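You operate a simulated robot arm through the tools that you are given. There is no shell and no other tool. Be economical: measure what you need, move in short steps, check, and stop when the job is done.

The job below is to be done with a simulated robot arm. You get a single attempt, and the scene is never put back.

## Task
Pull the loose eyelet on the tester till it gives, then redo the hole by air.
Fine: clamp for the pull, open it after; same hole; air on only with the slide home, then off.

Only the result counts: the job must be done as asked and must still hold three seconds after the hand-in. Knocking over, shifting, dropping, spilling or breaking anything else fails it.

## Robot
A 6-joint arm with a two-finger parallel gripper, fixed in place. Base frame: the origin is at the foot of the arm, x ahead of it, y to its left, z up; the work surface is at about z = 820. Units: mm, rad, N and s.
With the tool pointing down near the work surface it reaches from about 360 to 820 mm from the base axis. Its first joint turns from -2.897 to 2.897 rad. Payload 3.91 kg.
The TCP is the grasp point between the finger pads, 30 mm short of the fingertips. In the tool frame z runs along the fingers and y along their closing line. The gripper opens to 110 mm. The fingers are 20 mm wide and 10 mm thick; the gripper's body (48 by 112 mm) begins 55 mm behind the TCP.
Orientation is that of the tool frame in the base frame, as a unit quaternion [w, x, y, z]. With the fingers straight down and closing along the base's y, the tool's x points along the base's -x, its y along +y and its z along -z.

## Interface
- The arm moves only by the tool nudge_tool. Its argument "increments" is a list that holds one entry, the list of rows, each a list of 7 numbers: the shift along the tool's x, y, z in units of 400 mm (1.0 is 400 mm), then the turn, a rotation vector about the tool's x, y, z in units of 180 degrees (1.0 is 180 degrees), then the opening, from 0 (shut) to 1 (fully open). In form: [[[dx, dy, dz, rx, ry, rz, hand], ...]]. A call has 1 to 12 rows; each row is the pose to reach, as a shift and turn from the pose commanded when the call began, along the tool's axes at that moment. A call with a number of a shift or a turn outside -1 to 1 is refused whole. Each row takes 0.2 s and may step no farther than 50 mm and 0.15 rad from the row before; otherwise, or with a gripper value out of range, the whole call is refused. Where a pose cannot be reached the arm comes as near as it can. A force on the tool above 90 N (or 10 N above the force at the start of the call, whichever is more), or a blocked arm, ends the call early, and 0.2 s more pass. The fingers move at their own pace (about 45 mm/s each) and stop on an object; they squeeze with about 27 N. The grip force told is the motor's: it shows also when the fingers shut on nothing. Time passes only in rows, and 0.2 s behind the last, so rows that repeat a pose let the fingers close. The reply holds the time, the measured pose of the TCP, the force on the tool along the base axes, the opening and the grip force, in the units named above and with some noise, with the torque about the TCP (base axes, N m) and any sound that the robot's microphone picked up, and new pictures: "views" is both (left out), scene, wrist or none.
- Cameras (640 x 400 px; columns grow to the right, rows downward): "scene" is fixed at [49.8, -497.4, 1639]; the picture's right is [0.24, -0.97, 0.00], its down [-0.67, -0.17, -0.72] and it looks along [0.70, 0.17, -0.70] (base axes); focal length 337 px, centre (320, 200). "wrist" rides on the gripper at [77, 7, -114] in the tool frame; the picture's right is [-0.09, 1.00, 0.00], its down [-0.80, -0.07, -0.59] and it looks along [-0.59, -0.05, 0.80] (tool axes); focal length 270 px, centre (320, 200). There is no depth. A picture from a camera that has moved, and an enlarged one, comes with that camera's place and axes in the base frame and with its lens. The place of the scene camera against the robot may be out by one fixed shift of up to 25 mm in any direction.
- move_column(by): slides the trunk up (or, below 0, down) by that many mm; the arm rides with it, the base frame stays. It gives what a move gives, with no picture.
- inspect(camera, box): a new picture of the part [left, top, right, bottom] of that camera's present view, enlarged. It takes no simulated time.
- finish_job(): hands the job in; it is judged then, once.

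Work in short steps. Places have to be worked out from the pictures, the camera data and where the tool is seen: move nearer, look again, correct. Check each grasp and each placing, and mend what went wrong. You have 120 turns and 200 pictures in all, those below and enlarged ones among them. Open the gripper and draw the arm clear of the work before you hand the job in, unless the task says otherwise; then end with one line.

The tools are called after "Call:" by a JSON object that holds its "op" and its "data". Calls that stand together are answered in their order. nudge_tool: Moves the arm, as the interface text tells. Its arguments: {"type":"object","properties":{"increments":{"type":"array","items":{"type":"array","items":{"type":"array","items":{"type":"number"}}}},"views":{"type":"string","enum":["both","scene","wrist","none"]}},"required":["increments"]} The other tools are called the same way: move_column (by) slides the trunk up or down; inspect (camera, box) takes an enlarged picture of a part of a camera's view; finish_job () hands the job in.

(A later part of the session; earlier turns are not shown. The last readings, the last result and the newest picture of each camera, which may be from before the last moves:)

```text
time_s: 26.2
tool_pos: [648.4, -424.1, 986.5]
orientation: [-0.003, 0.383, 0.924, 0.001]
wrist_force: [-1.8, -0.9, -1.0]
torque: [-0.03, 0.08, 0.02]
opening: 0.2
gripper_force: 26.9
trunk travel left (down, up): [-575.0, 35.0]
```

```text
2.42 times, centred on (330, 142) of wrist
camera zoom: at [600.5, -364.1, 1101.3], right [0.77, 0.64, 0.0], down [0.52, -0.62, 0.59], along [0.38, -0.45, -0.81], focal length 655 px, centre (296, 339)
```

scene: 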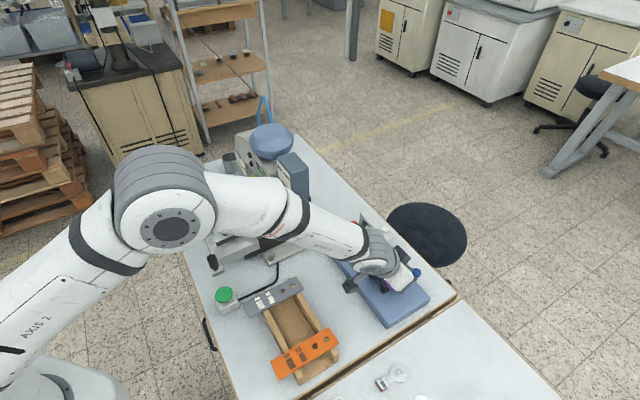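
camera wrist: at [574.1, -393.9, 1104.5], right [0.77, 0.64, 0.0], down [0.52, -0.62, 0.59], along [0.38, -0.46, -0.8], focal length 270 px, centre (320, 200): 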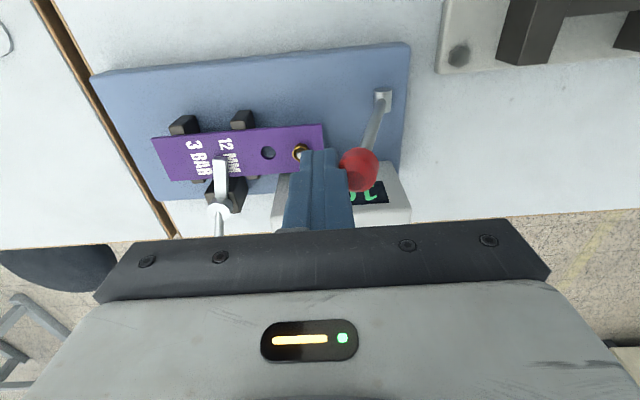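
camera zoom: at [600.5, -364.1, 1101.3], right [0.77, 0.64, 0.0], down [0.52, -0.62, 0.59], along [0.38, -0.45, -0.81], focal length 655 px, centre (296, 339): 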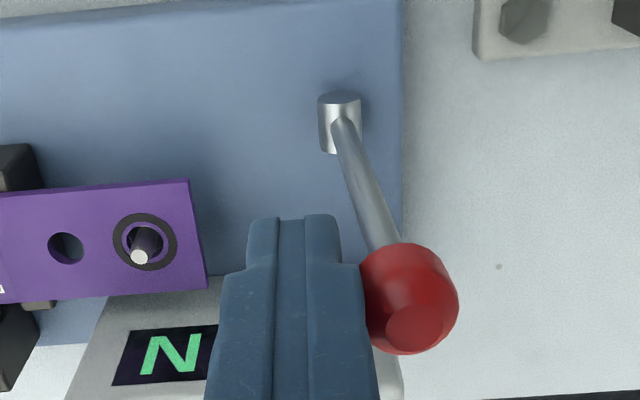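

The eyelet has given way; only a witness ring and the pin remain. I back the fingers off and up to see whether the lever springs back.

Call:
{"op": "nudge_tool", "data": {"increments": [[[0, -0.05, 0, 0, 0, 0, 0], [0, -0.1, -0.02, 0, 0, 0, 0], [0, -0.15, -0.1, 0, 0, 0, 0], [0, -0.15, -0.2, 0, 0, 0, 0]]], "views": "wrist"}}

Call:
{"op": "inspect", "data": {"camera": "wrist", "box": [210, 50, 470, 215]}}

```text
time_s: 27.2
tool_pos: [605.9, -466.7, 1071.4]
orientation: [0.0, 0.383, 0.924, 0.0]
wrist_force: [-0.8, -0.3, 0.0]
torque: [-0.03, 0.03, 0.02]
opening: 0.2
gripper_force: 27.1
trunk travel left (down, up): [-575.0, 35.0]
camera wrist: at [558.2, -408.4, 1183.8], right [0.77, 0.64, 0.0], down [0.52, -0.62, 0.59], along [0.38, -0.46, -0.8], focal length 270 px, centre (320, 200)
```

wrist: 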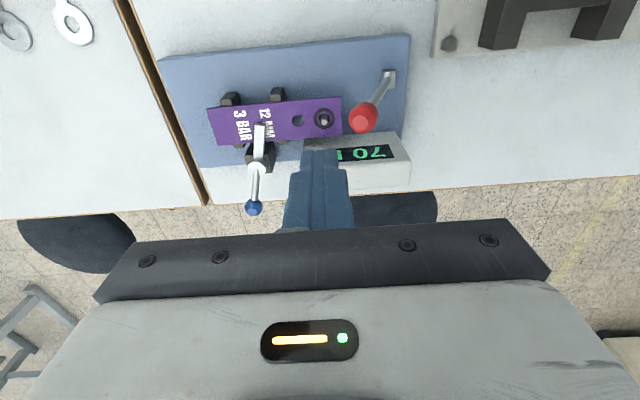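

```text
2.42 times, centred on (340, 132) of wrist
camera zoom: at [558.2, -408.4, 1183.8], right [0.77, 0.64, 0.0], down [0.52, -0.62, 0.59], along [0.38, -0.46, -0.8], focal length 655 px, centre (272, 364)
```

zoom: 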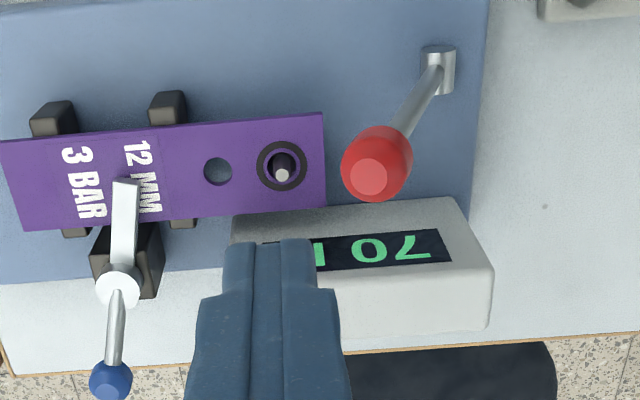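

The lever sprang back by itself, reading about 70 N peak. Now I re-open the clamp: tilt outward and come down on the other side of the blue knob.

Call:
{"op": "nudge_tool", "data": {"increments": [[[-0.075, -0.0425, 0, 0, -0.04, 0, 0], [-0.15, -0.085, 0.025, 0, -0.08, 0, 0], [-0.225, -0.125, 0.0625, 0, -0.12, 0, 0], [-0.2875, -0.155, 0.1125, 0, -0.1667, 0, 0], [-0.3065, -0.1685, 0.175, 0, -0.1667, 0, 0], [-0.3065, -0.1685, 0.2125, 0, -0.1667, 0, 0]]], "views": "wrist"}}

Call:
{"op": "inspect", "data": {"camera": "wrist", "box": [210, 0, 470, 215]}}

```text
time_s: 28.6
tool_pos: [644.9, -603.4, 985.4]
orientation: [0.239, 0.369, 0.893, -0.098]
wrist_force: [0.9, 0.4, -0.2]
torque: [0.03, -0.01, 0.02]
opening: 0.0
gripper_force: 26.9
trunk travel left (down, up): [-575.0, 35.0]
camera wrist: at [563.7, -510.7, 1045.2], right [0.76, 0.65, 0.04], down [0.23, -0.33, 0.92], along [0.61, -0.68, -0.4], focal length 270 px, centre (320, 200)
```

wrist: 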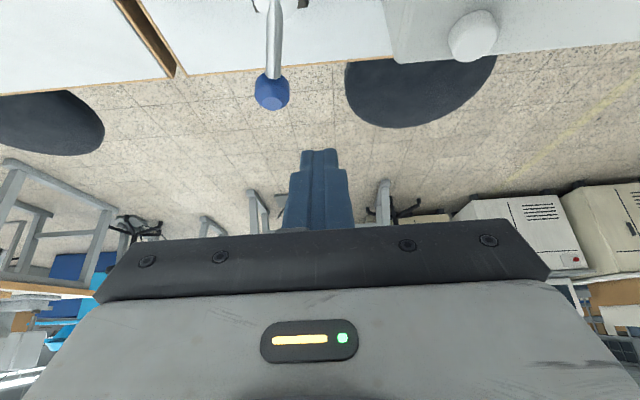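

```text
1.86 times, centred on (340, 108) of wrist
camera zoom: at [563.7, -510.7, 1045.2], right [0.76, 0.65, 0.04], down [0.23, -0.33, 0.92], along [0.61, -0.68, -0.4], focal length 503 px, centre (283, 372)
```

zoom: 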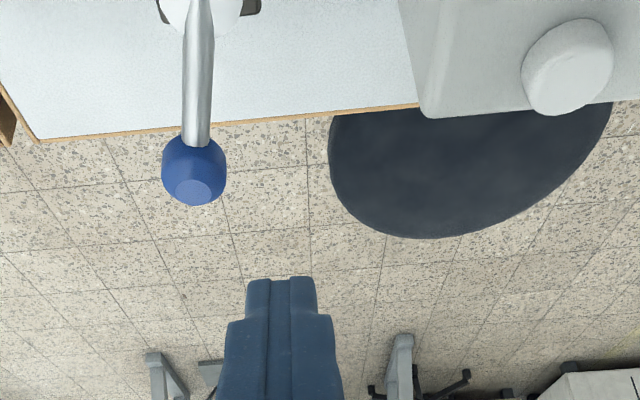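

Knob confirmed at (629,-626). I lower the fingers on its near-box side and push it back toward the tail.

Call:
{"op": "nudge_tool", "data": {"increments": [[[0.034, 0, 0.0585, 0, 0, 0, 0], [0.0675, 0, 0.117, 0, 0, 0, 0], [0.065, -0.0325, 0.118, 0, 0, 0, 0], [0.0643, -0.065, 0.119, 0, 0, 0, 0], [0.0675, -0.0875, 0.117, 0, 0, 0, 0], [0.0708, -0.11, 0.115, 0, 0, 0, 0]]], "views": "wrist"}}

```text
time_s: 30.0
tool_pos: [612.1, -632.3, 932.8]
orientation: [0.239, 0.37, 0.892, -0.1]
wrist_force: [0.0, 0.1, -0.2]
torque: [0.0, 0.02, -0.01]
opening: 0.0
gripper_force: 26.9
trunk travel left (down, up): [-575.0, 35.0]
camera wrist: at [531.5, -539.4, 992.1], right [0.76, 0.65, 0.04], down [0.23, -0.33, 0.92], along [0.61, -0.68, -0.4], focal length 270 px, centre (320, 200)
```

wrist: 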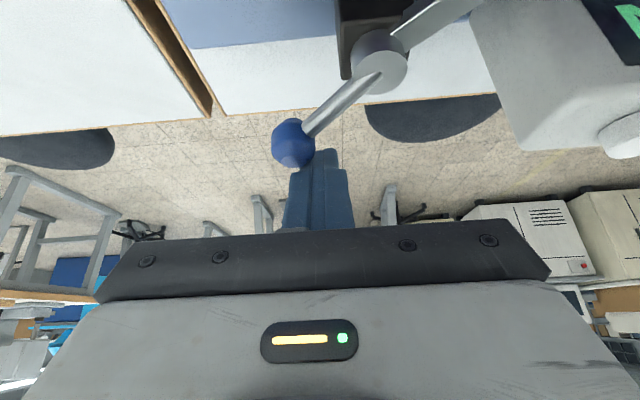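

Half way. I continue the arc, pulling the knob inward.

Call:
{"op": "nudge_tool", "data": {"increments": [[[0.013, -0.0225, -0.0075, 0, 0, 0, 0], [0.0238, -0.04, -0.0138, 0, 0, 0, 0], [0.0368, -0.05, -0.0213, 0, 0, 0, 0], [0.0498, -0.06, -0.0288, 0, 0, 0, 0], [0.0628, -0.0675, -0.0363, 0, 0, 0, 0]]], "views": "wrist"}}

```text
time_s: 31.2
tool_pos: [573.6, -630.4, 932.9]
orientation: [0.241, 0.369, 0.892, -0.1]
wrist_force: [3.4, -2.9, 1.9]
torque: [-0.01, -0.04, -0.02]
opening: 0.0
gripper_force: 26.6
trunk travel left (down, up): [-575.0, 35.0]
camera wrist: at [492.6, -537.5, 991.9], right [0.76, 0.65, 0.04], down [0.23, -0.33, 0.92], along [0.61, -0.68, -0.4], focal length 270 px, centre (320, 200)
```

wrist: 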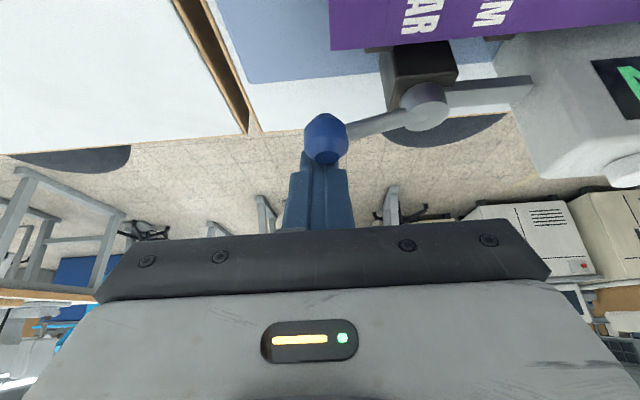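

Lever nearly back to parallel. One more gentle nudge of 8 mm to seat it, then retreat upward and outward.

Call:
{"op": "nudge_tool", "data": {"increments": [[[0.0087, 0.0, -0.005, 0, 0, 0, 0], [0.0173, 0.0, -0.01, 0, 0, 0, 0]]], "views": "none"}}

Call:
{"op": "nudge_tool", "data": {"increments": [[[-0.04, 0.0, 0.02, 0, 0, 0, 0], [-0.06, 0.0, -0.02, 0, 0, 0, 0], [-0.11, 0.0, -0.1, 0, 0, 0, 0], [-0.16, 0.0, -0.18, 0, 0, 0, 0], [-0.15, 0.02, -0.28, 0, 0.04, 0, 0], [-0.08, 0.05, -0.33, 0, 0.08, 0, 0], [0, 0.1, -0.35, 0, 0.12, 0, 0], [0.1, 0.15, -0.35, 0, 0.1667, 0, 0], [0.18, 0.2, -0.35, 0, 0.1667, 0, 0.5]]], "views": "both"}}

```text
time_s: 31.8
tool_pos: [572.3, -629.0, 935.4]
orientation: [0.243, 0.369, 0.891, -0.102]
wrist_force: [25.1, -30.2, 10.7]
torque: [-0.6, -0.22, -0.25]
opening: 0.0
gripper_force: 26.9
trunk travel left (down, up): [-575.0, 35.0]
```

```text
time_s: 33.8
tool_pos: [532.0, -472.3, 1018.5]
orientation: [0.0, 0.383, 0.924, -0.001]
wrist_force: [-0.1, 0.4, 0.2]
torque: [0.0, 0.02, 0.02]
opening: 32.6
gripper_force: 0.0
trunk travel left (down, up): [-575.0, 35.0]
camera wrist: at [483.9, -413.6, 1131.9], right [0.77, 0.64, 0.0], down [0.52, -0.62, 0.59], along [0.38, -0.46, -0.8], focal length 270 px, centre (320, 200)
```

scene: 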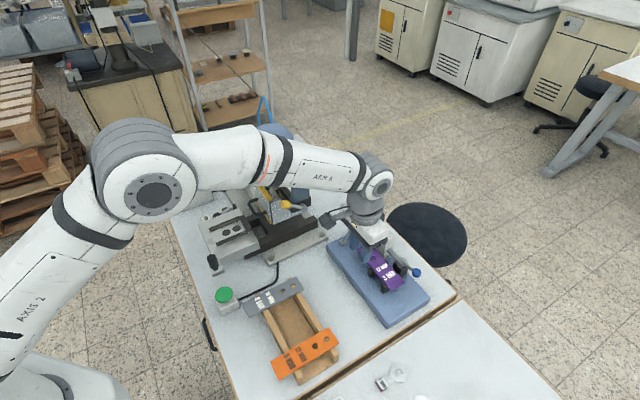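
wrist: 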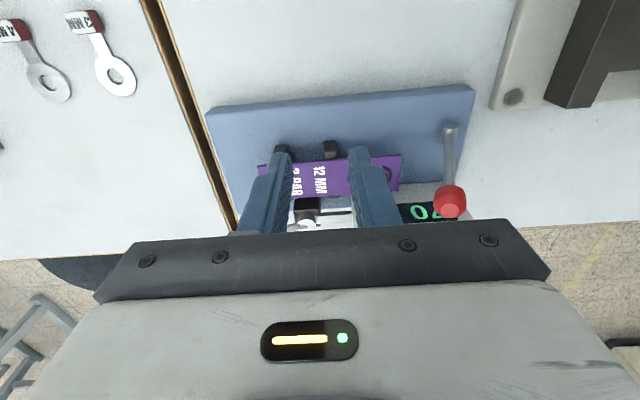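

The clamp is open again. I enlarge to see how the strip rests and where the fingers can fit.

Call:
{"op": "inspect", "data": {"camera": "wrist", "box": [240, 120, 440, 240]}}

Call:
{"op": "inspect", "data": {"camera": "scene", "box": [340, 230, 430, 310]}}

```text
3.20 times, centred on (340, 180) of wrist
camera zoom: at [483.9, -413.6, 1131.9], right [0.77, 0.64, 0.0], down [0.52, -0.62, 0.59], along [0.38, -0.46, -0.8], focal length 865 px, centre (256, 264)
```

zoom: 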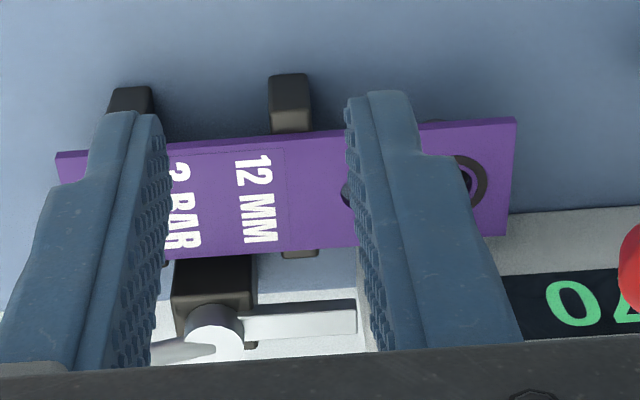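

```text
5.00 times, centred on (385, 270) of scene
camera zoom: at [49.8, -497.4, 1639.0], right [0.24, -0.97, 0.0], down [-0.67, -0.17, -0.72], along [0.7, 0.17, -0.7], focal length 1685 px, centre (-5, -150)
```

zoom: 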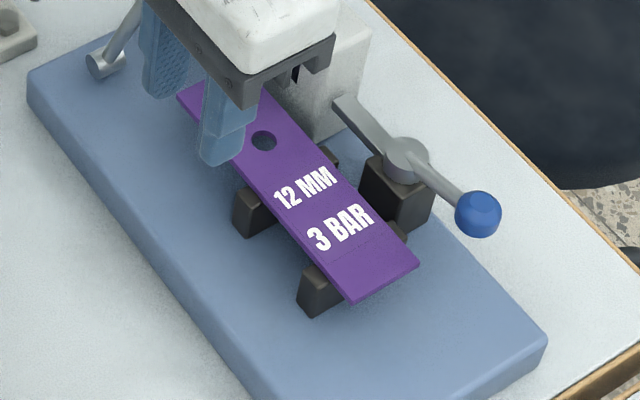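

The strip rests across two low bars, with its centreline at o≈788 and both long edges reachable between bar and pivot block. I yaw 90° so the fingers close across the strip and hover over it near the tail half.

Call:
{"op": "nudge_tool", "data": {"increments": [[[-0.02, -0.0072, 0, 0, 0, -0.046, 0.56], [-0.04, -0.0145, 0, 0, 0, -0.092, 0.56], [-0.06, -0.022, 0, 0, 0, -0.138, 0.56], [-0.08, -0.03, 0.02, 0, 0, -0.184, 0.56], [-0.1, -0.037, 0.04, 0, 0, -0.23, 0.56], [-0.12, -0.045, 0.06, 0, 0, -0.276, 0.56], [-0.14, -0.052, 0.08, 0, 0, -0.322, 0.56], [-0.16, -0.06, 0.1, 0, 0, -0.368, 0.56], [-0.18, -0.067, 0.12, 0, 0, -0.414, 0.56], [-0.196, -0.0725, 0.14, 0, 0, -0.46, 0.56], [-0.196, -0.0725, 0.146, 0, 0, -0.5, 0.56]]], "views": "wrist"}}

Call:
{"op": "inspect", "data": {"camera": "wrist", "box": [210, 60, 430, 225]}}

```text
time_s: 36.2
tool_pos: [566.3, -549.4, 958.5]
orientation: [0.0, -0.384, 0.923, 0.0]
wrist_force: [0.0, -0.4, -0.2]
torque: [0.0, -0.01, 0.02]
opening: 61.8
gripper_force: 0.1
trunk travel left (down, up): [-575.0, 35.0]
camera wrist: at [508.8, -599.7, 1071.7], right [-0.64, 0.76, 0.0], down [0.61, 0.52, 0.59], along [0.45, 0.38, -0.8], focal length 270 px, centre (320, 200)
```

wrist: 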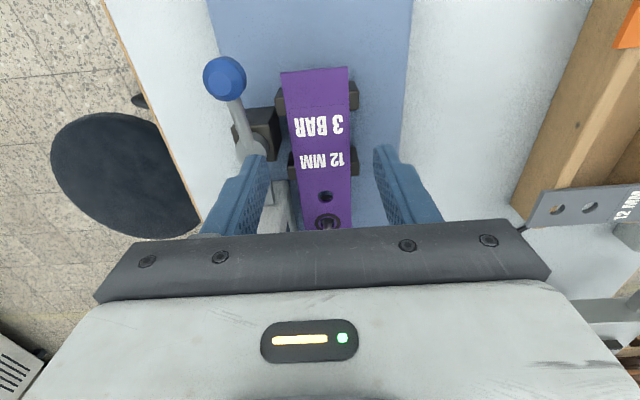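

```text
2.42 times, centred on (320, 142) of wrist
camera zoom: at [508.8, -599.7, 1071.7], right [-0.64, 0.76, 0.0], down [0.61, 0.52, 0.59], along [0.45, 0.38, -0.8], focal length 655 px, centre (320, 339)
```

zoom: 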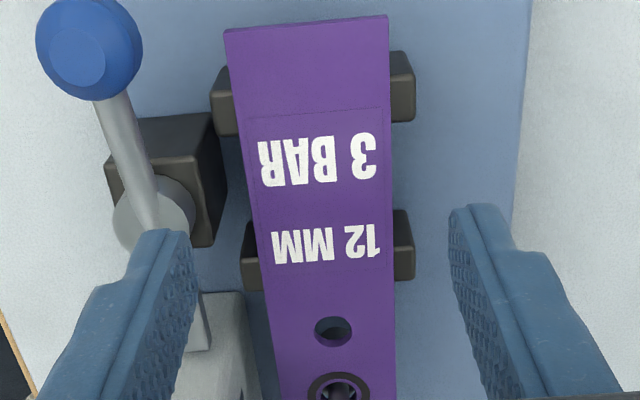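

Bars, disc and strip measured: a≈12 lies between the bars, and at 50 mm opening the outer finger clears the pivot disc by about 4 mm. I narrow the fingers and descend.

Call:
{"op": "nudge_tool", "data": {"increments": [[[0, 0, 0, 0, 0, 0, 0.4545], [0, 0, 0, 0, 0, 0, 0.4545], [0, 0, 0.05, 0, 0, 0, 0.4545], [0, 0, 0.085, 0, 0, 0, 0.4545]]], "views": "wrist"}}

Call:
{"op": "inspect", "data": {"camera": "wrist", "box": [210, 60, 430, 225]}}

```text
time_s: 37.2
tool_pos: [567.5, -549.8, 923.9]
orientation: [-0.001, -0.383, 0.924, -0.001]
wrist_force: [-0.9, 0.0, -0.4]
torque: [0.01, 0.0, -0.01]
opening: 50.1
gripper_force: 0.0
trunk travel left (down, up): [-575.0, 35.0]
camera wrist: at [508.7, -598.9, 1037.4], right [-0.64, 0.77, 0.0], down [0.62, 0.52, 0.59], along [0.46, 0.38, -0.8], focal length 270 px, centre (320, 200)
```

wrist: 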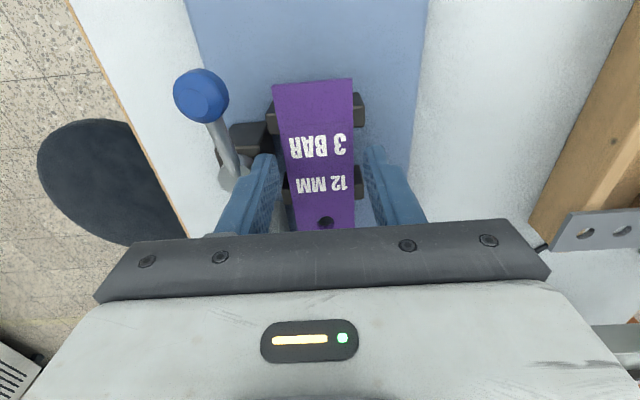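

```text
2.42 times, centred on (320, 142) of wrist
camera zoom: at [508.7, -598.9, 1037.4], right [-0.64, 0.77, 0.0], down [0.62, 0.52, 0.59], along [0.46, 0.38, -0.8], focal length 655 px, centre (320, 339)
```

zoom: 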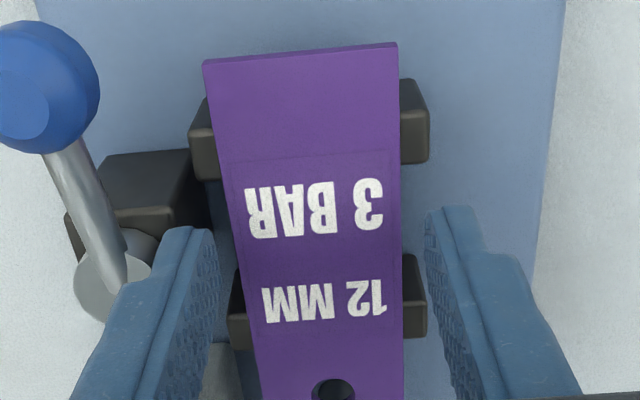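

Clear on both sides. I go down 9 mm more and close on the strip.

Call:
{"op": "nudge_tool", "data": {"increments": [[[0, 0, 0.012, 0, 0, 0, 0.4545], [0, 0, 0.0225, 0, 0, 0, 0.4545], [0, 0, 0.0225, 0, 0, 0, 0.3], [0, 0, 0.0225, 0, 0, 0, 0.3], [0, 0, 0.0225, 0, 0, 0, 0.3]]], "views": "wrist"}}

```text
time_s: 38.4
tool_pos: [563.7, -547.8, 914.2]
orientation: [-0.001, -0.382, 0.924, 0.003]
wrist_force: [-0.9, 3.5, 12.9]
torque: [0.04, -0.06, 0.02]
opening: 33.1
gripper_force: 0.4
trunk travel left (down, up): [-575.0, 35.0]
camera wrist: at [506.3, -597.3, 1028.2], right [-0.64, 0.77, 0.01], down [0.62, 0.51, 0.59], along [0.45, 0.39, -0.8], focal length 270 px, centre (320, 200)
```

wrist: 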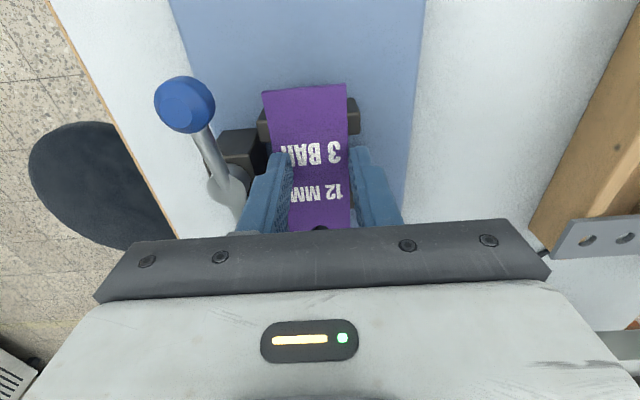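

The fingers slid over the strip's top (33 mm opening, 13 N up), so the strip is lower than estimated. I reopen, lift slightly and look.

Call:
{"op": "nudge_tool", "data": {"increments": [[[0, 0, -0.01, 0, 0, 0, 0.3], [0, 0, -0.02, 0, 0, 0, 0.48], [0, 0, -0.02, 0, 0, 0, 0.48], [0, 0, -0.02, 0, 0, 0, 0.48]]], "views": "wrist"}}

Call:
{"op": "inspect", "data": {"camera": "wrist", "box": [210, 60, 430, 225]}}

Call:
{"op": "inspect", "data": {"camera": "scene", "box": [340, 230, 430, 310]}}

```text
time_s: 39.4
tool_pos: [566.6, -550.5, 924.7]
orientation: [0.0, -0.383, 0.924, -0.001]
wrist_force: [-0.7, 0.6, 0.4]
torque: [0.01, 0.05, 0.0]
opening: 52.9
gripper_force: 0.0
trunk travel left (down, up): [-575.0, 35.0]
camera wrist: at [508.5, -599.1, 1037.7], right [-0.64, 0.77, 0.0], down [0.62, 0.52, 0.59], along [0.46, 0.38, -0.8], focal length 270 px, centre (320, 200)
```

wrist: 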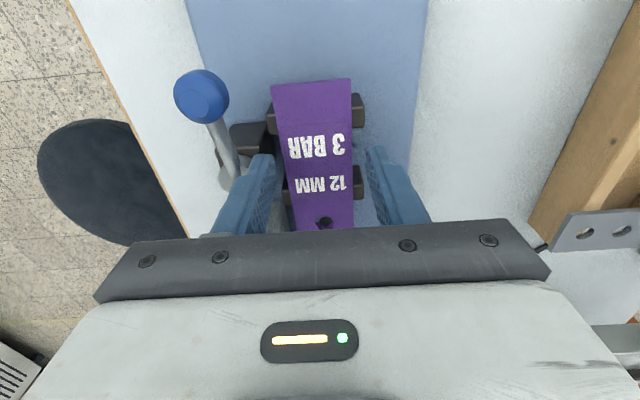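

```text
2.42 times, centred on (320, 142) of wrist
camera zoom: at [508.5, -599.1, 1037.7], right [-0.64, 0.77, 0.0], down [0.62, 0.52, 0.59], along [0.46, 0.38, -0.8], focal length 655 px, centre (320, 339)
```

zoom: 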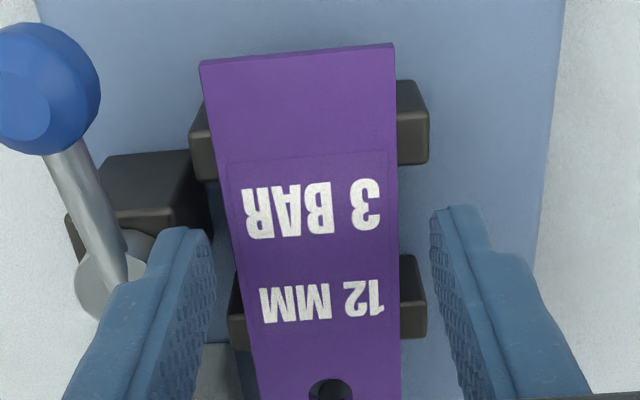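

```text
5.00 times, centred on (385, 270) of scene
camera zoom: at [49.8, -497.4, 1639.0], right [0.24, -0.97, 0.0], down [-0.67, -0.17, -0.72], along [0.7, 0.17, -0.7], focal length 1685 px, centre (-5, -150)
```

zoom: 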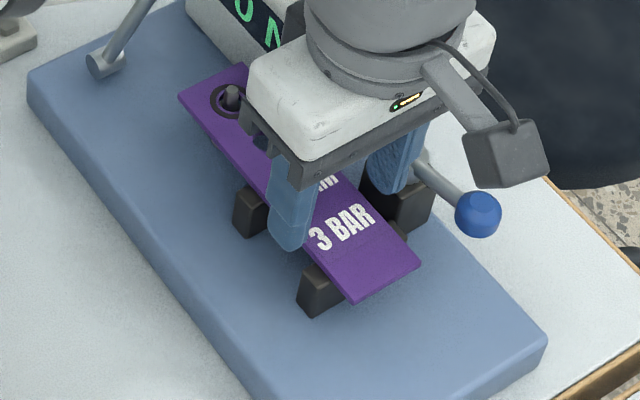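

Strip top is nearer z≈884. I narrow to 48 mm and descend in small steps, checking for contact with the pivot block.

Call:
{"op": "nudge_tool", "data": {"increments": [[[0, 0, 0.01, 0, 0, 0, 0.437], [0, 0, 0.022, 0, 0, 0, 0.437], [0, 0, 0.028, 0, 0, 0, 0.437], [0, 0, 0.034, 0, 0, 0, 0.437]]], "views": "none"}}

```text
time_s: 40.4
tool_pos: [567.1, -550.2, 911.3]
orientation: [0.0, -0.383, 0.924, 0.0]
wrist_force: [-0.4, 0.7, 0.4]
torque: [0.03, 0.0, -0.04]
opening: 48.0
gripper_force: 0.1
trunk travel left (down, up): [-575.0, 35.0]
```

No contact at 911. I lower 4 mm more and close.

Call:
{"op": "nudge_tool", "data": {"increments": [[[0, 0, 0.005, 0, 0, 0, 0.437], [0, 0, 0.01, 0, 0, 0, 0.437], [0, 0, 0.01, 0, 0, 0, 0.38], [0, 0, 0.01, 0, 0, 0, 0.34], [0, 0, 0.01, 0, 0, 0, 0.3]]], "views": "wrist"}}

```text
time_s: 41.6
tool_pos: [566.2, -549.8, 906.4]
orientation: [0.0, -0.382, 0.924, 0.0]
wrist_force: [-0.3, -0.4, -0.4]
torque: [0.0, -0.06, 0.0]
opening: 42.7
gripper_force: 27.4
trunk travel left (down, up): [-575.0, 35.0]
camera wrist: at [508.7, -599.6, 1019.6], right [-0.64, 0.77, 0.0], down [0.62, 0.52, 0.59], along [0.46, 0.38, -0.8], focal length 270 px, centre (320, 200)
```

wrist: 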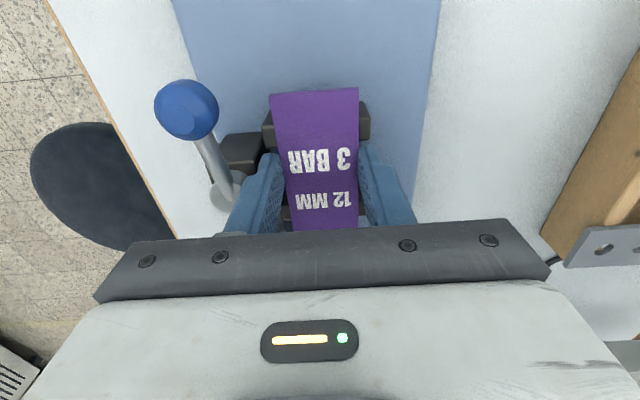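

Gripped at 42.7 mm with 27 N. I lift straight up.

Call:
{"op": "nudge_tool", "data": {"increments": [[[0, 0, -0.02, 0, 0, 0, 0.3], [0, 0, -0.05, 0, 0, 0, 0.3], [0, 0, -0.1, 0, 0, 0, 0.3], [0, 0, -0.18, 0, 0, 0, 0.3], [0, 0, -0.28, 0, 0, 0, 0.3], [0, 0, -0.38, 0, 0, 0, 0.3]]], "views": "both"}}

```text
time_s: 43.0
tool_pos: [565.7, -551.4, 1058.1]
orientation: [0.0, -0.382, 0.924, 0.0]
wrist_force: [-0.8, 0.2, -0.5]
torque: [-0.03, 0.03, 0.0]
opening: 42.9
gripper_force: 26.7
trunk travel left (down, up): [-575.0, 35.0]
camera wrist: at [508.2, -600.1, 1171.5], right [-0.64, 0.77, 0.0], down [0.62, 0.52, 0.59], along [0.46, 0.38, -0.8], focal length 270 px, centre (320, 200)
```

scene: 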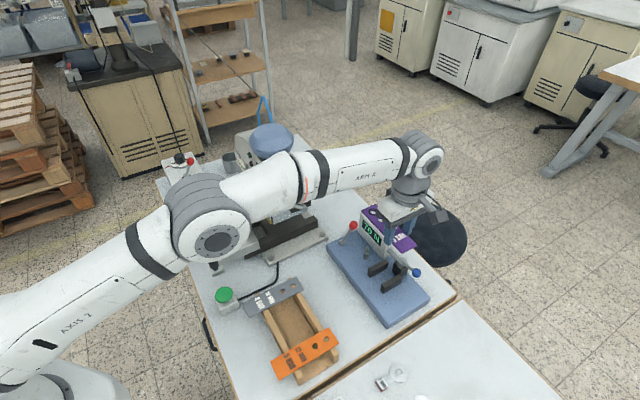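
wrist: 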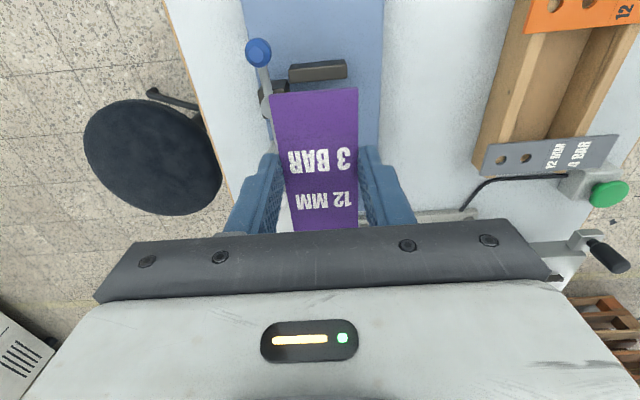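

Strip is in hand and level. I carry it back and around, yawing 90° so the hole end points toward the press home direction.

Call:
{"op": "nudge_tool", "data": {"increments": [[[-0.009, 0.062, -0.02, 0, 0, 0.0455, 0.3], [-0.018, 0.124, -0.04, 0, 0, 0.091, 0.3], [-0.026, 0.187, -0.055, 0, 0, 0.1365, 0.3], [-0.035, 0.249, -0.055, 0, 0, 0.182, 0.3], [-0.044, 0.311, -0.055, 0, 0, 0.2275, 0.3], [-0.053, 0.373, -0.055, 0, 0, 0.273, 0.3], [-0.062, 0.435, -0.055, 0, 0, 0.3185, 0.3], [-0.071, 0.497, -0.055, 0, 0, 0.364, 0.3], [-0.079, 0.56, -0.055, 0, 0, 0.4095, 0.3], [-0.088, 0.622, -0.055, 0, 0, 0.455, 0.3], [-0.097, 0.684, -0.055, 0, 0, 0.5, 0.3]]], "views": "none"}}

```text
time_s: 45.4
tool_pos: [397.3, -329.4, 1082.7]
orientation: [0.001, 0.383, 0.924, 0.0]
wrist_force: [0.0, -0.1, -0.7]
torque: [0.01, -0.01, -0.03]
opening: 42.7
gripper_force: 26.5
trunk travel left (down, up): [-575.0, 35.0]
```

Now I move to a viewing spot beside the nest, strip clear of the yellow lever.

Call:
{"op": "nudge_tool", "data": {"increments": [[[0.07, 0.071, 0, 0, 0, 0, 0.3], [0.14, 0.142, 0, 0, 0, 0, 0.3], [0.21, 0.213, 0, 0, 0, 0, 0.3], [0.28, 0.284, 0, 0, 0, 0, 0.3], [0.345, 0.355, 0, 0, 0, 0, 0.3], [0.29, 0.408, 0.03, 0, 0, 0, 0.3], [0.235, 0.461, 0.07, 0, 0, 0, 0.3], [0.1856, 0.514, 0.1075, 0, 0, 0, 0.3], [0.1856, 0.514, 0.1075, 0, 0, 0, 0.3]]], "views": "wrist"}}

Call:
{"op": "inspect", "data": {"camera": "wrist", "box": [330, 60, 590, 225]}}

```text
time_s: 47.4
tool_pos: [491.8, -131.2, 1037.6]
orientation: [0.001, 0.383, 0.924, 0.0]
wrist_force: [-1.0, -0.6, -0.9]
torque: [-0.03, -0.01, -0.02]
opening: 42.8
gripper_force: 27.5
trunk travel left (down, up): [-575.0, 35.0]
camera wrist: at [443.5, -72.1, 1150.6], right [0.77, 0.64, 0.0], down [0.52, -0.62, 0.59], along [0.38, -0.46, -0.8], focal length 270 px, centre (320, 200)
```

wrist: 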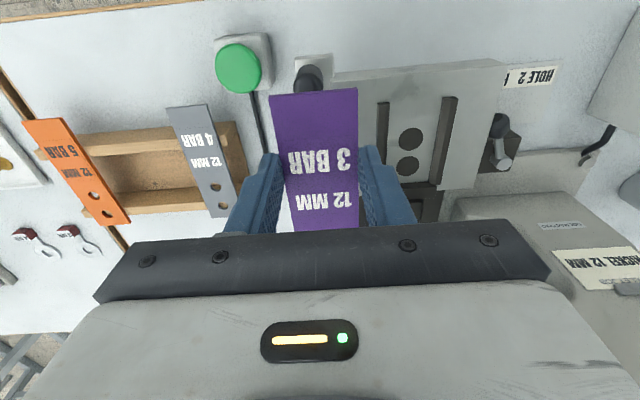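

```text
2.42 times, centred on (460, 142) of wrist
camera zoom: at [443.5, -72.1, 1150.6], right [0.77, 0.64, 0.0], down [0.52, -0.62, 0.59], along [0.38, -0.46, -0.8], focal length 655 px, centre (-19, 339)
```

zoom: 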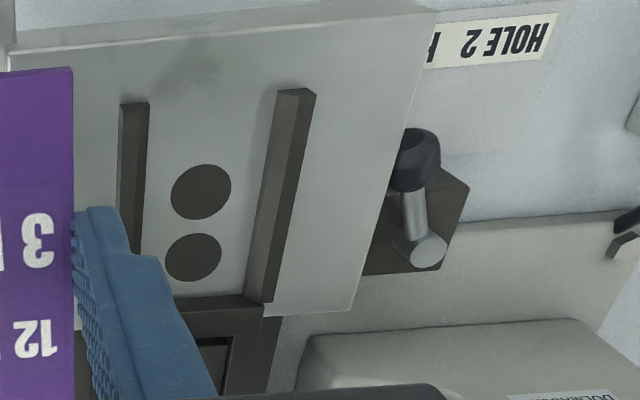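

Triangulating gives the nest recesses at (602,-121) and (581,-100), slide top z≈906, and rails 46 mm apart centred for this strip. I move the strip above the nest, about 15 mm over it.

Call:
{"op": "nudge_tool", "data": {"increments": [[[0.018, 0.07, 0, 0, 0, 0, 0.3], [0.036, 0.14, 0, 0, 0, 0, 0.3], [0.053, 0.211, 0.02, 0, 0, 0, 0.3], [0.053, 0.211, 0.08, 0, 0, 0, 0.3], [0.053, 0.211, 0.14, 0, 0, 0, 0.3], [0.053, 0.211, 0.18, 0, 0, 0, 0.3], [0.053, 0.211, 0.18, 0, 0, 0, 0.3]]], "views": "both"}}

Call:
{"op": "inspect", "data": {"camera": "wrist", "box": [210, 60, 430, 230]}}

Call:
{"op": "inspect", "data": {"camera": "scene", "box": [190, 170, 310, 280]}}

```text
time_s: 49.0
tool_pos: [537.1, -54.6, 965.1]
orientation: [0.0, 0.383, 0.924, 0.0]
wrist_force: [0.2, 0.3, -0.2]
torque: [0.02, 0.04, 0.04]
opening: 43.0
gripper_force: 27.2
trunk travel left (down, up): [-575.0, 35.0]
camera wrist: at [488.9, 4.4, 1078.6], right [0.77, 0.64, 0.0], down [0.52, -0.62, 0.59], along [0.38, -0.46, -0.8], focal length 270 px, centre (320, 200)
```

scene: 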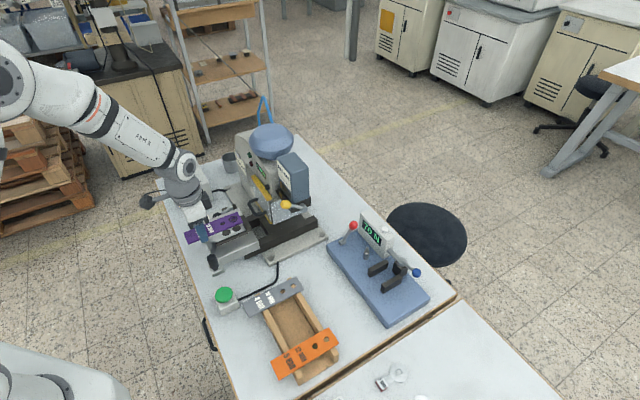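
wrist: 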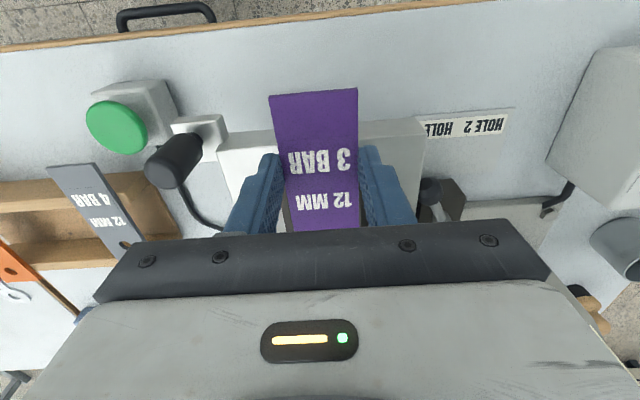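

```text
2.35 times, centred on (320, 145) of wrist
camera zoom: at [488.9, 4.4, 1078.6], right [0.77, 0.64, 0.0], down [0.52, -0.62, 0.59], along [0.38, -0.46, -0.8], focal length 636 px, centre (320, 329)
```

zoom: 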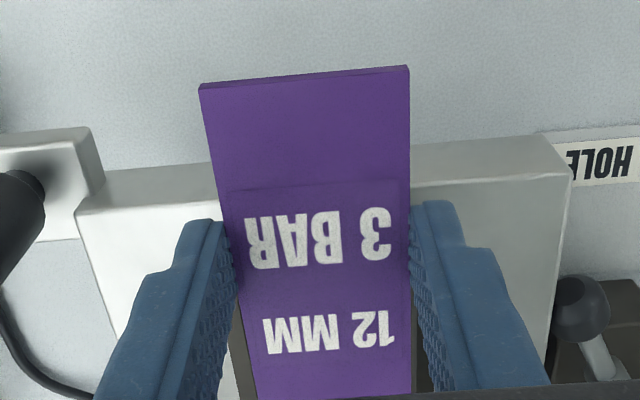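

```text
3.64 times, centred on (250, 225) of scene
camera zoom: at [49.8, -497.4, 1639.0], right [0.24, -0.97, 0.0], down [-0.67, -0.17, -0.72], along [0.7, 0.17, -0.7], focal length 1225 px, centre (574, 109)
```

zoom: 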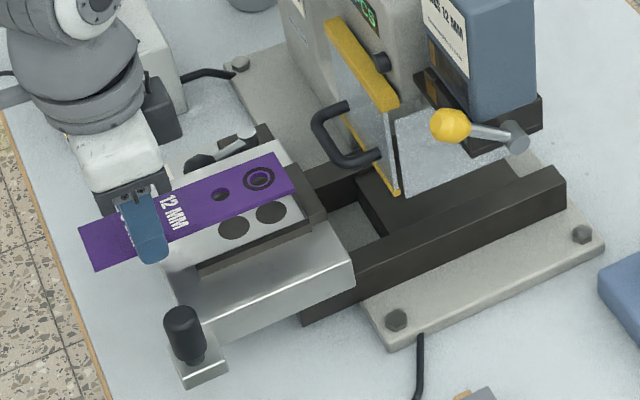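

Close alignment; I shift 1.5 mm left and lower 16 mm to check the rails against the strip edges.

Call:
{"op": "nudge_tool", "data": {"increments": [[[0.0, -0.0038, 0.015, 0, 0, 0, 0.3], [0.0, -0.0038, 0.04, 0, 0, 0, 0.3], [0.0, -0.0038, 0.04, 0, 0, 0, 0.3]]], "views": "none"}}

Call:
{"op": "inspect", "data": {"camera": "wrist", "box": [250, 140, 390, 230]}}

Call:
{"op": "inspect", "data": {"camera": "scene", "box": [200, 190, 280, 260]}}

```text
time_s: 49.8
tool_pos: [535.8, -57.1, 949.1]
orientation: [0.0, 0.383, 0.924, 0.0]
wrist_force: [0.7, 0.0, -0.8]
torque: [0.04, 0.03, 0.03]
opening: 42.9
gripper_force: 27.3
trunk travel left (down, up): [-575.0, 35.0]
```

```text
4.44 times, centred on (320, 185) of wrist
camera zoom: at [488.0, 2.9, 1062.8], right [0.77, 0.64, 0.0], down [0.52, -0.62, 0.59], along [0.38, -0.46, -0.8], focal length 1201 px, centre (320, 267)
```

zoom: 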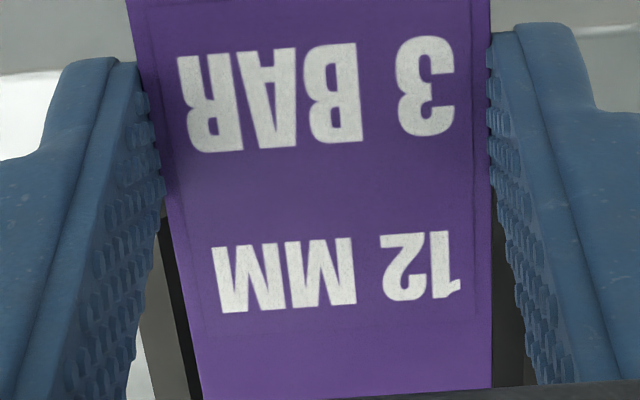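

```text
5.71 times, centred on (240, 225) of scene
camera zoom: at [49.8, -497.4, 1639.0], right [0.24, -0.97, 0.0], down [-0.67, -0.17, -0.72], along [0.7, 0.17, -0.7], focal length 1926 px, centre (777, 57)
```

zoom: 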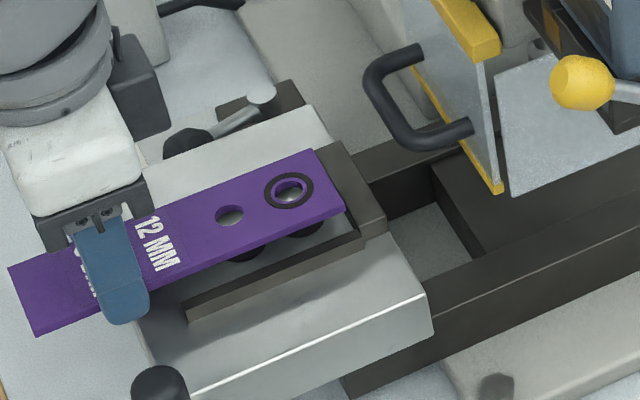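

The strip is centred between the rails. I lower it into the nest.

Call:
{"op": "nudge_tool", "data": {"increments": [[[0.0, 0.001, 0.01, 0, 0, 0, 0.3], [0.0, 0.001, 0.02, 0, 0, 0, 0.3], [0.0, 0.001, 0.026, 0, 0, 0, 0.3]]], "views": "none"}}

Call:
{"op": "inspect", "data": {"camera": "scene", "box": [200, 190, 280, 260]}}

```text
time_s: 50.6
tool_pos: [537.9, -56.5, 939.2]
orientation: [0.0, 0.383, 0.924, 0.0]
wrist_force: [1.1, 0.8, 0.4]
torque: [0.01, 0.04, 0.01]
opening: 42.9
gripper_force: 27.3
trunk travel left (down, up): [-575.0, 35.0]
```

```text
5.71 times, centred on (240, 225) of scene
camera zoom: at [49.8, -497.4, 1639.0], right [0.24, -0.97, 0.0], down [-0.67, -0.17, -0.72], along [0.7, 0.17, -0.7], focal length 1926 px, centre (777, 57)
```

zoom: 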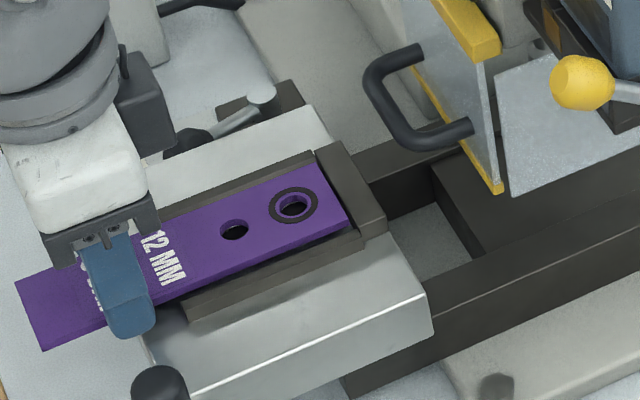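

It's entering between the rails. I lower a few more mm until contact.

Call:
{"op": "nudge_tool", "data": {"increments": [[[0.0, 0.0, 0.004, 0, 0, 0, 0.3], [0.0, 0.0, 0.008, 0, 0, 0, 0.3]]], "views": "none"}}

Call:
{"op": "inspect", "data": {"camera": "scene", "box": [200, 190, 280, 260]}}

```text
time_s: 51.2
tool_pos: [535.5, -55.7, 936.9]
orientation: [0.0, 0.383, 0.924, 0.001]
wrist_force: [-0.8, 0.3, -0.4]
torque: [-0.04, 0.02, -0.02]
opening: 43.0
gripper_force: 26.9
trunk travel left (down, up): [-575.0, 35.0]
```

```text
5.71 times, centred on (240, 225) of scene
camera zoom: at [49.8, -497.4, 1639.0], right [0.24, -0.97, 0.0], down [-0.67, -0.17, -0.72], along [0.7, 0.17, -0.7], focal length 1926 px, centre (777, 57)
```

zoom: 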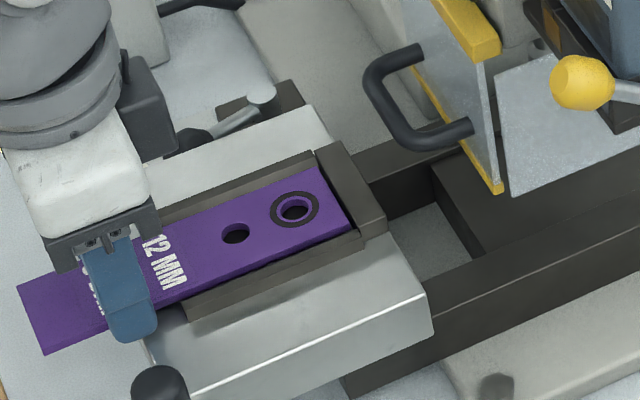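

Call:
{"op": "nudge_tool", "data": {"increments": [[[0.0, 0.0, 0.004, 0, 0, 0, 0.3], [0.0, 0.0, 0.008, 0, 0, 0, 0.3], [0.0, 0.0, 0.012, 0, 0, 0, 0.3]]], "views": "none"}}

Call:
{"op": "inspect", "data": {"camera": "scene", "box": [200, 190, 280, 260]}}

```text
time_s: 52.0
tool_pos: [535.8, -56.6, 934.3]
orientation: [0.005, 0.383, 0.924, 0.001]
wrist_force: [1.5, 4.3, 43.9]
torque: [-0.71, 0.74, -0.13]
opening: 42.8
gripper_force: 26.9
trunk travel left (down, up): [-575.0, 35.0]
```

```text
5.71 times, centred on (240, 225) of scene
camera zoom: at [49.8, -497.4, 1639.0], right [0.24, -0.97, 0.0], down [-0.67, -0.17, -0.72], along [0.7, 0.17, -0.7], focal length 1926 px, centre (777, 57)
```

zoom: 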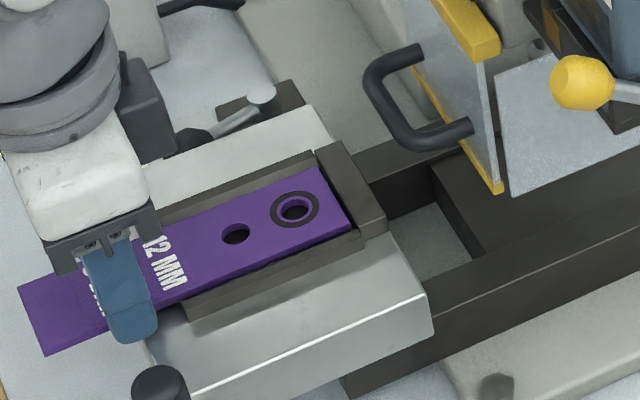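

Contact on the slide surface. I ease up 2 mm and open the fingers to let the strip settle.

Call:
{"op": "nudge_tool", "data": {"increments": [[[0.0, 0.0, -0.012, 0, 0, 0, 0.3], [0.0, 0.0, -0.012, 0, 0, 0, 0.46], [0.0, 0.0, -0.012, 0, 0, 0, 0.5], [0.0, 0.0, -0.03, 0, 0, 0, 0.5], [0.0, 0.0, -0.12, 0, 0, 0, 0.5], [0.06, 0.0, -0.18, 0, 0, 0, 0.5]]], "views": "wrist"}}

Call:
{"op": "inspect", "data": {"camera": "scene", "box": [200, 190, 280, 260]}}

Call:
{"op": "inspect", "data": {"camera": "wrist", "box": [210, 60, 430, 230]}}

```text
time_s: 53.4
tool_pos: [516.0, -39.0, 1003.4]
orientation: [0.0, 0.383, 0.924, 0.0]
wrist_force: [0.2, -0.9, 0.6]
torque: [0.01, 0.0, -0.05]
opening: 54.7
gripper_force: 0.0
trunk travel left (down, up): [-575.0, 35.0]
camera wrist: at [468.8, 19.7, 1116.3], right [0.77, 0.64, 0.0], down [0.52, -0.62, 0.59], along [0.38, -0.46, -0.8], focal length 270 px, centre (320, 200)
```

wrist: 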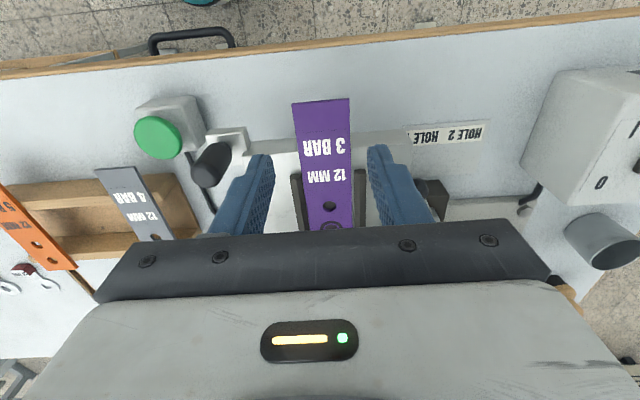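

```text
5.71 times, centred on (240, 225) of scene
camera zoom: at [49.8, -497.4, 1639.0], right [0.24, -0.97, 0.0], down [-0.67, -0.17, -0.72], along [0.7, 0.17, -0.7], focal length 1926 px, centre (777, 57)
```

zoom: 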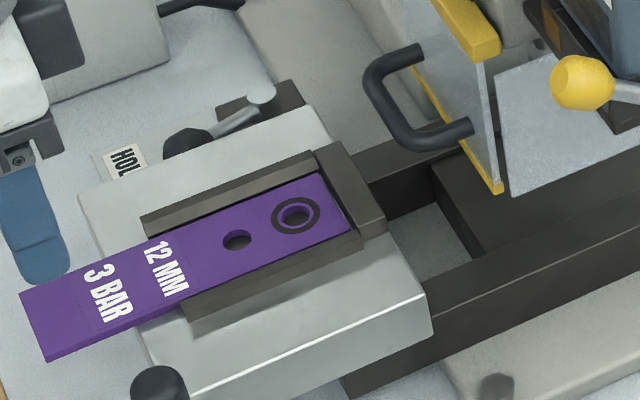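

```text
2.35 times, centred on (320, 145) of wrist
camera zoom: at [468.8, 19.7, 1116.3], right [0.77, 0.64, 0.0], down [0.52, -0.62, 0.59], along [0.38, -0.46, -0.8], focal length 636 px, centre (320, 329)
```

zoom: 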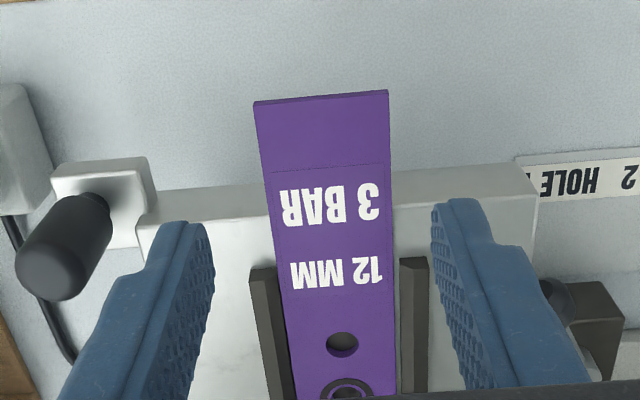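

The strip sits in the nest with ~2–3 mm gap to the stop. I close the fingers, go behind the tail, and nudge it gently to the stop.

Call:
{"op": "nudge_tool", "data": {"increments": [[[0.05, 0.003, 0, 0, 0, 0, 0], [0.09, 0.0055, 0.0, 0, 0, 0, 0], [0.09, 0.0055, 0.08, 0, 0, 0, 0], [0.09, 0.0055, 0.15, 0, 0, 0, 0], [0.09, 0.0055, 0.188, 0, 0, 0, 0], [0.065, 0.0055, 0.188, 0, 0, 0, 0], [0.06, 0.0055, 0.188, 0, 0, 0, 0]]], "views": "wrist"}}

Call:
{"op": "inspect", "data": {"camera": "scene", "box": [200, 190, 280, 260]}}

```text
time_s: 55.0
tool_pos: [504.0, -21.0, 927.5]
orientation: [0.0, 0.382, 0.924, 0.0]
wrist_force: [-3.3, 6.0, 2.1]
torque: [0.1, 0.07, 0.01]
opening: 0.0
gripper_force: 27.1
trunk travel left (down, up): [-575.0, 35.0]
camera wrist: at [455.8, 38.7, 1041.3], right [0.77, 0.64, 0.0], down [0.52, -0.62, 0.59], along [0.38, -0.46, -0.8], focal length 270 px, centre (320, 200)
```

wrist: 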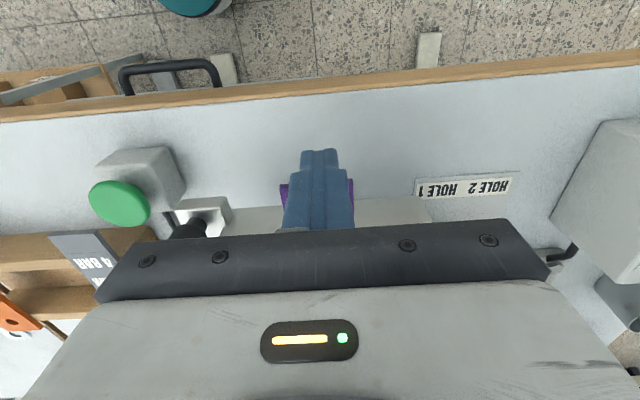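

```text
5.71 times, centred on (240, 225) of scene
camera zoom: at [49.8, -497.4, 1639.0], right [0.24, -0.97, 0.0], down [-0.67, -0.17, -0.72], along [0.7, 0.17, -0.7], focal length 1926 px, centre (777, 57)
```

zoom: 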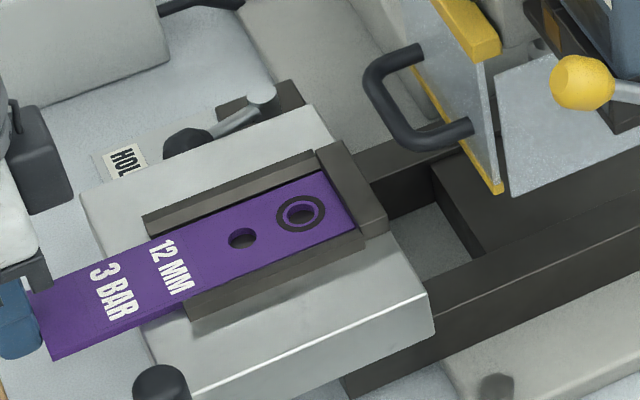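

The tail moved forward with ~7 N; I push 2 mm more to be sure it's at the stop, then retreat up.

Call:
{"op": "nudge_tool", "data": {"increments": [[[-0.003, 0, 0, 0, 0, 0, 0], [-0.006, 0, 0, 0, 0, 0, 0]]], "views": "none"}}

Call:
{"op": "inspect", "data": {"camera": "scene", "box": [200, 190, 280, 260]}}

```text
time_s: 55.6
tool_pos: [506.4, -21.9, 927.0]
orientation: [0.0, 0.383, 0.924, 0.0]
wrist_force: [-3.9, 7.9, 1.6]
torque: [0.19, 0.08, 0.02]
opening: 0.0
gripper_force: 27.2
trunk travel left (down, up): [-575.0, 35.0]
```

```text
5.71 times, centred on (240, 225) of scene
camera zoom: at [49.8, -497.4, 1639.0], right [0.24, -0.97, 0.0], down [-0.67, -0.17, -0.72], along [0.7, 0.17, -0.7], focal length 1926 px, centre (777, 57)
```

zoom: 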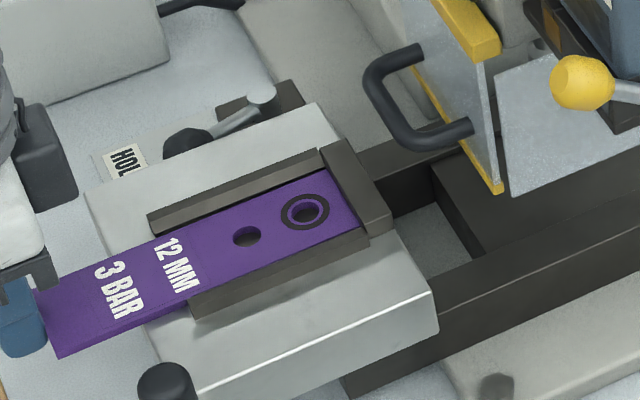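

The strip is against the stop (slide just began to move). The selector lever points to the HOLE 1 side. Next I go to the slide's black handle and push the slide toward home, watching what ends up under the punch.

Call:
{"op": "nudge_tool", "data": {"increments": [[[0.03, 0, -0.05, 0, 0, 0, 0], [0.03, -0.08, -0.15, 0, 0, 0, 0], [0.03, -0.16, -0.15, 0, 0, 0, 0], [0.03, -0.234, -0.15, 0, 0, 0, 0], [0.03, -0.234, -0.045, 0, 0, 0, 0], [0.03, -0.234, -0.045, 0, 0, 0, 0]]], "views": "wrist"}}

Call:
{"op": "inspect", "data": {"camera": "scene", "box": [180, 180, 300, 280]}}

```text
refused: row 2 steps farther than a row can; nothing moved
```

```text
4.00 times, centred on (240, 230) of scene
camera zoom: at [49.8, -497.4, 1639.0], right [0.24, -0.97, 0.0], down [-0.67, -0.17, -0.72], along [0.7, 0.17, -0.7], focal length 1348 px, centre (640, 80)
```

zoom: 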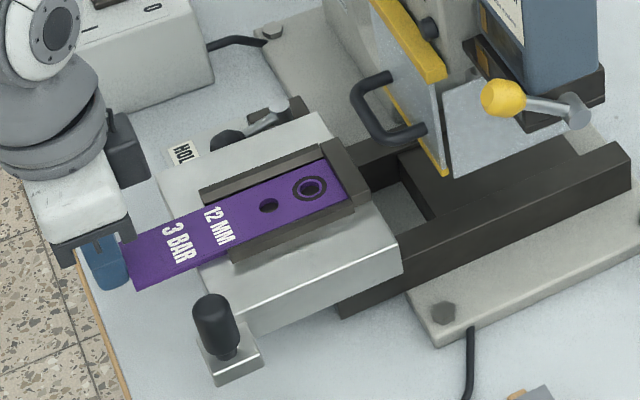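

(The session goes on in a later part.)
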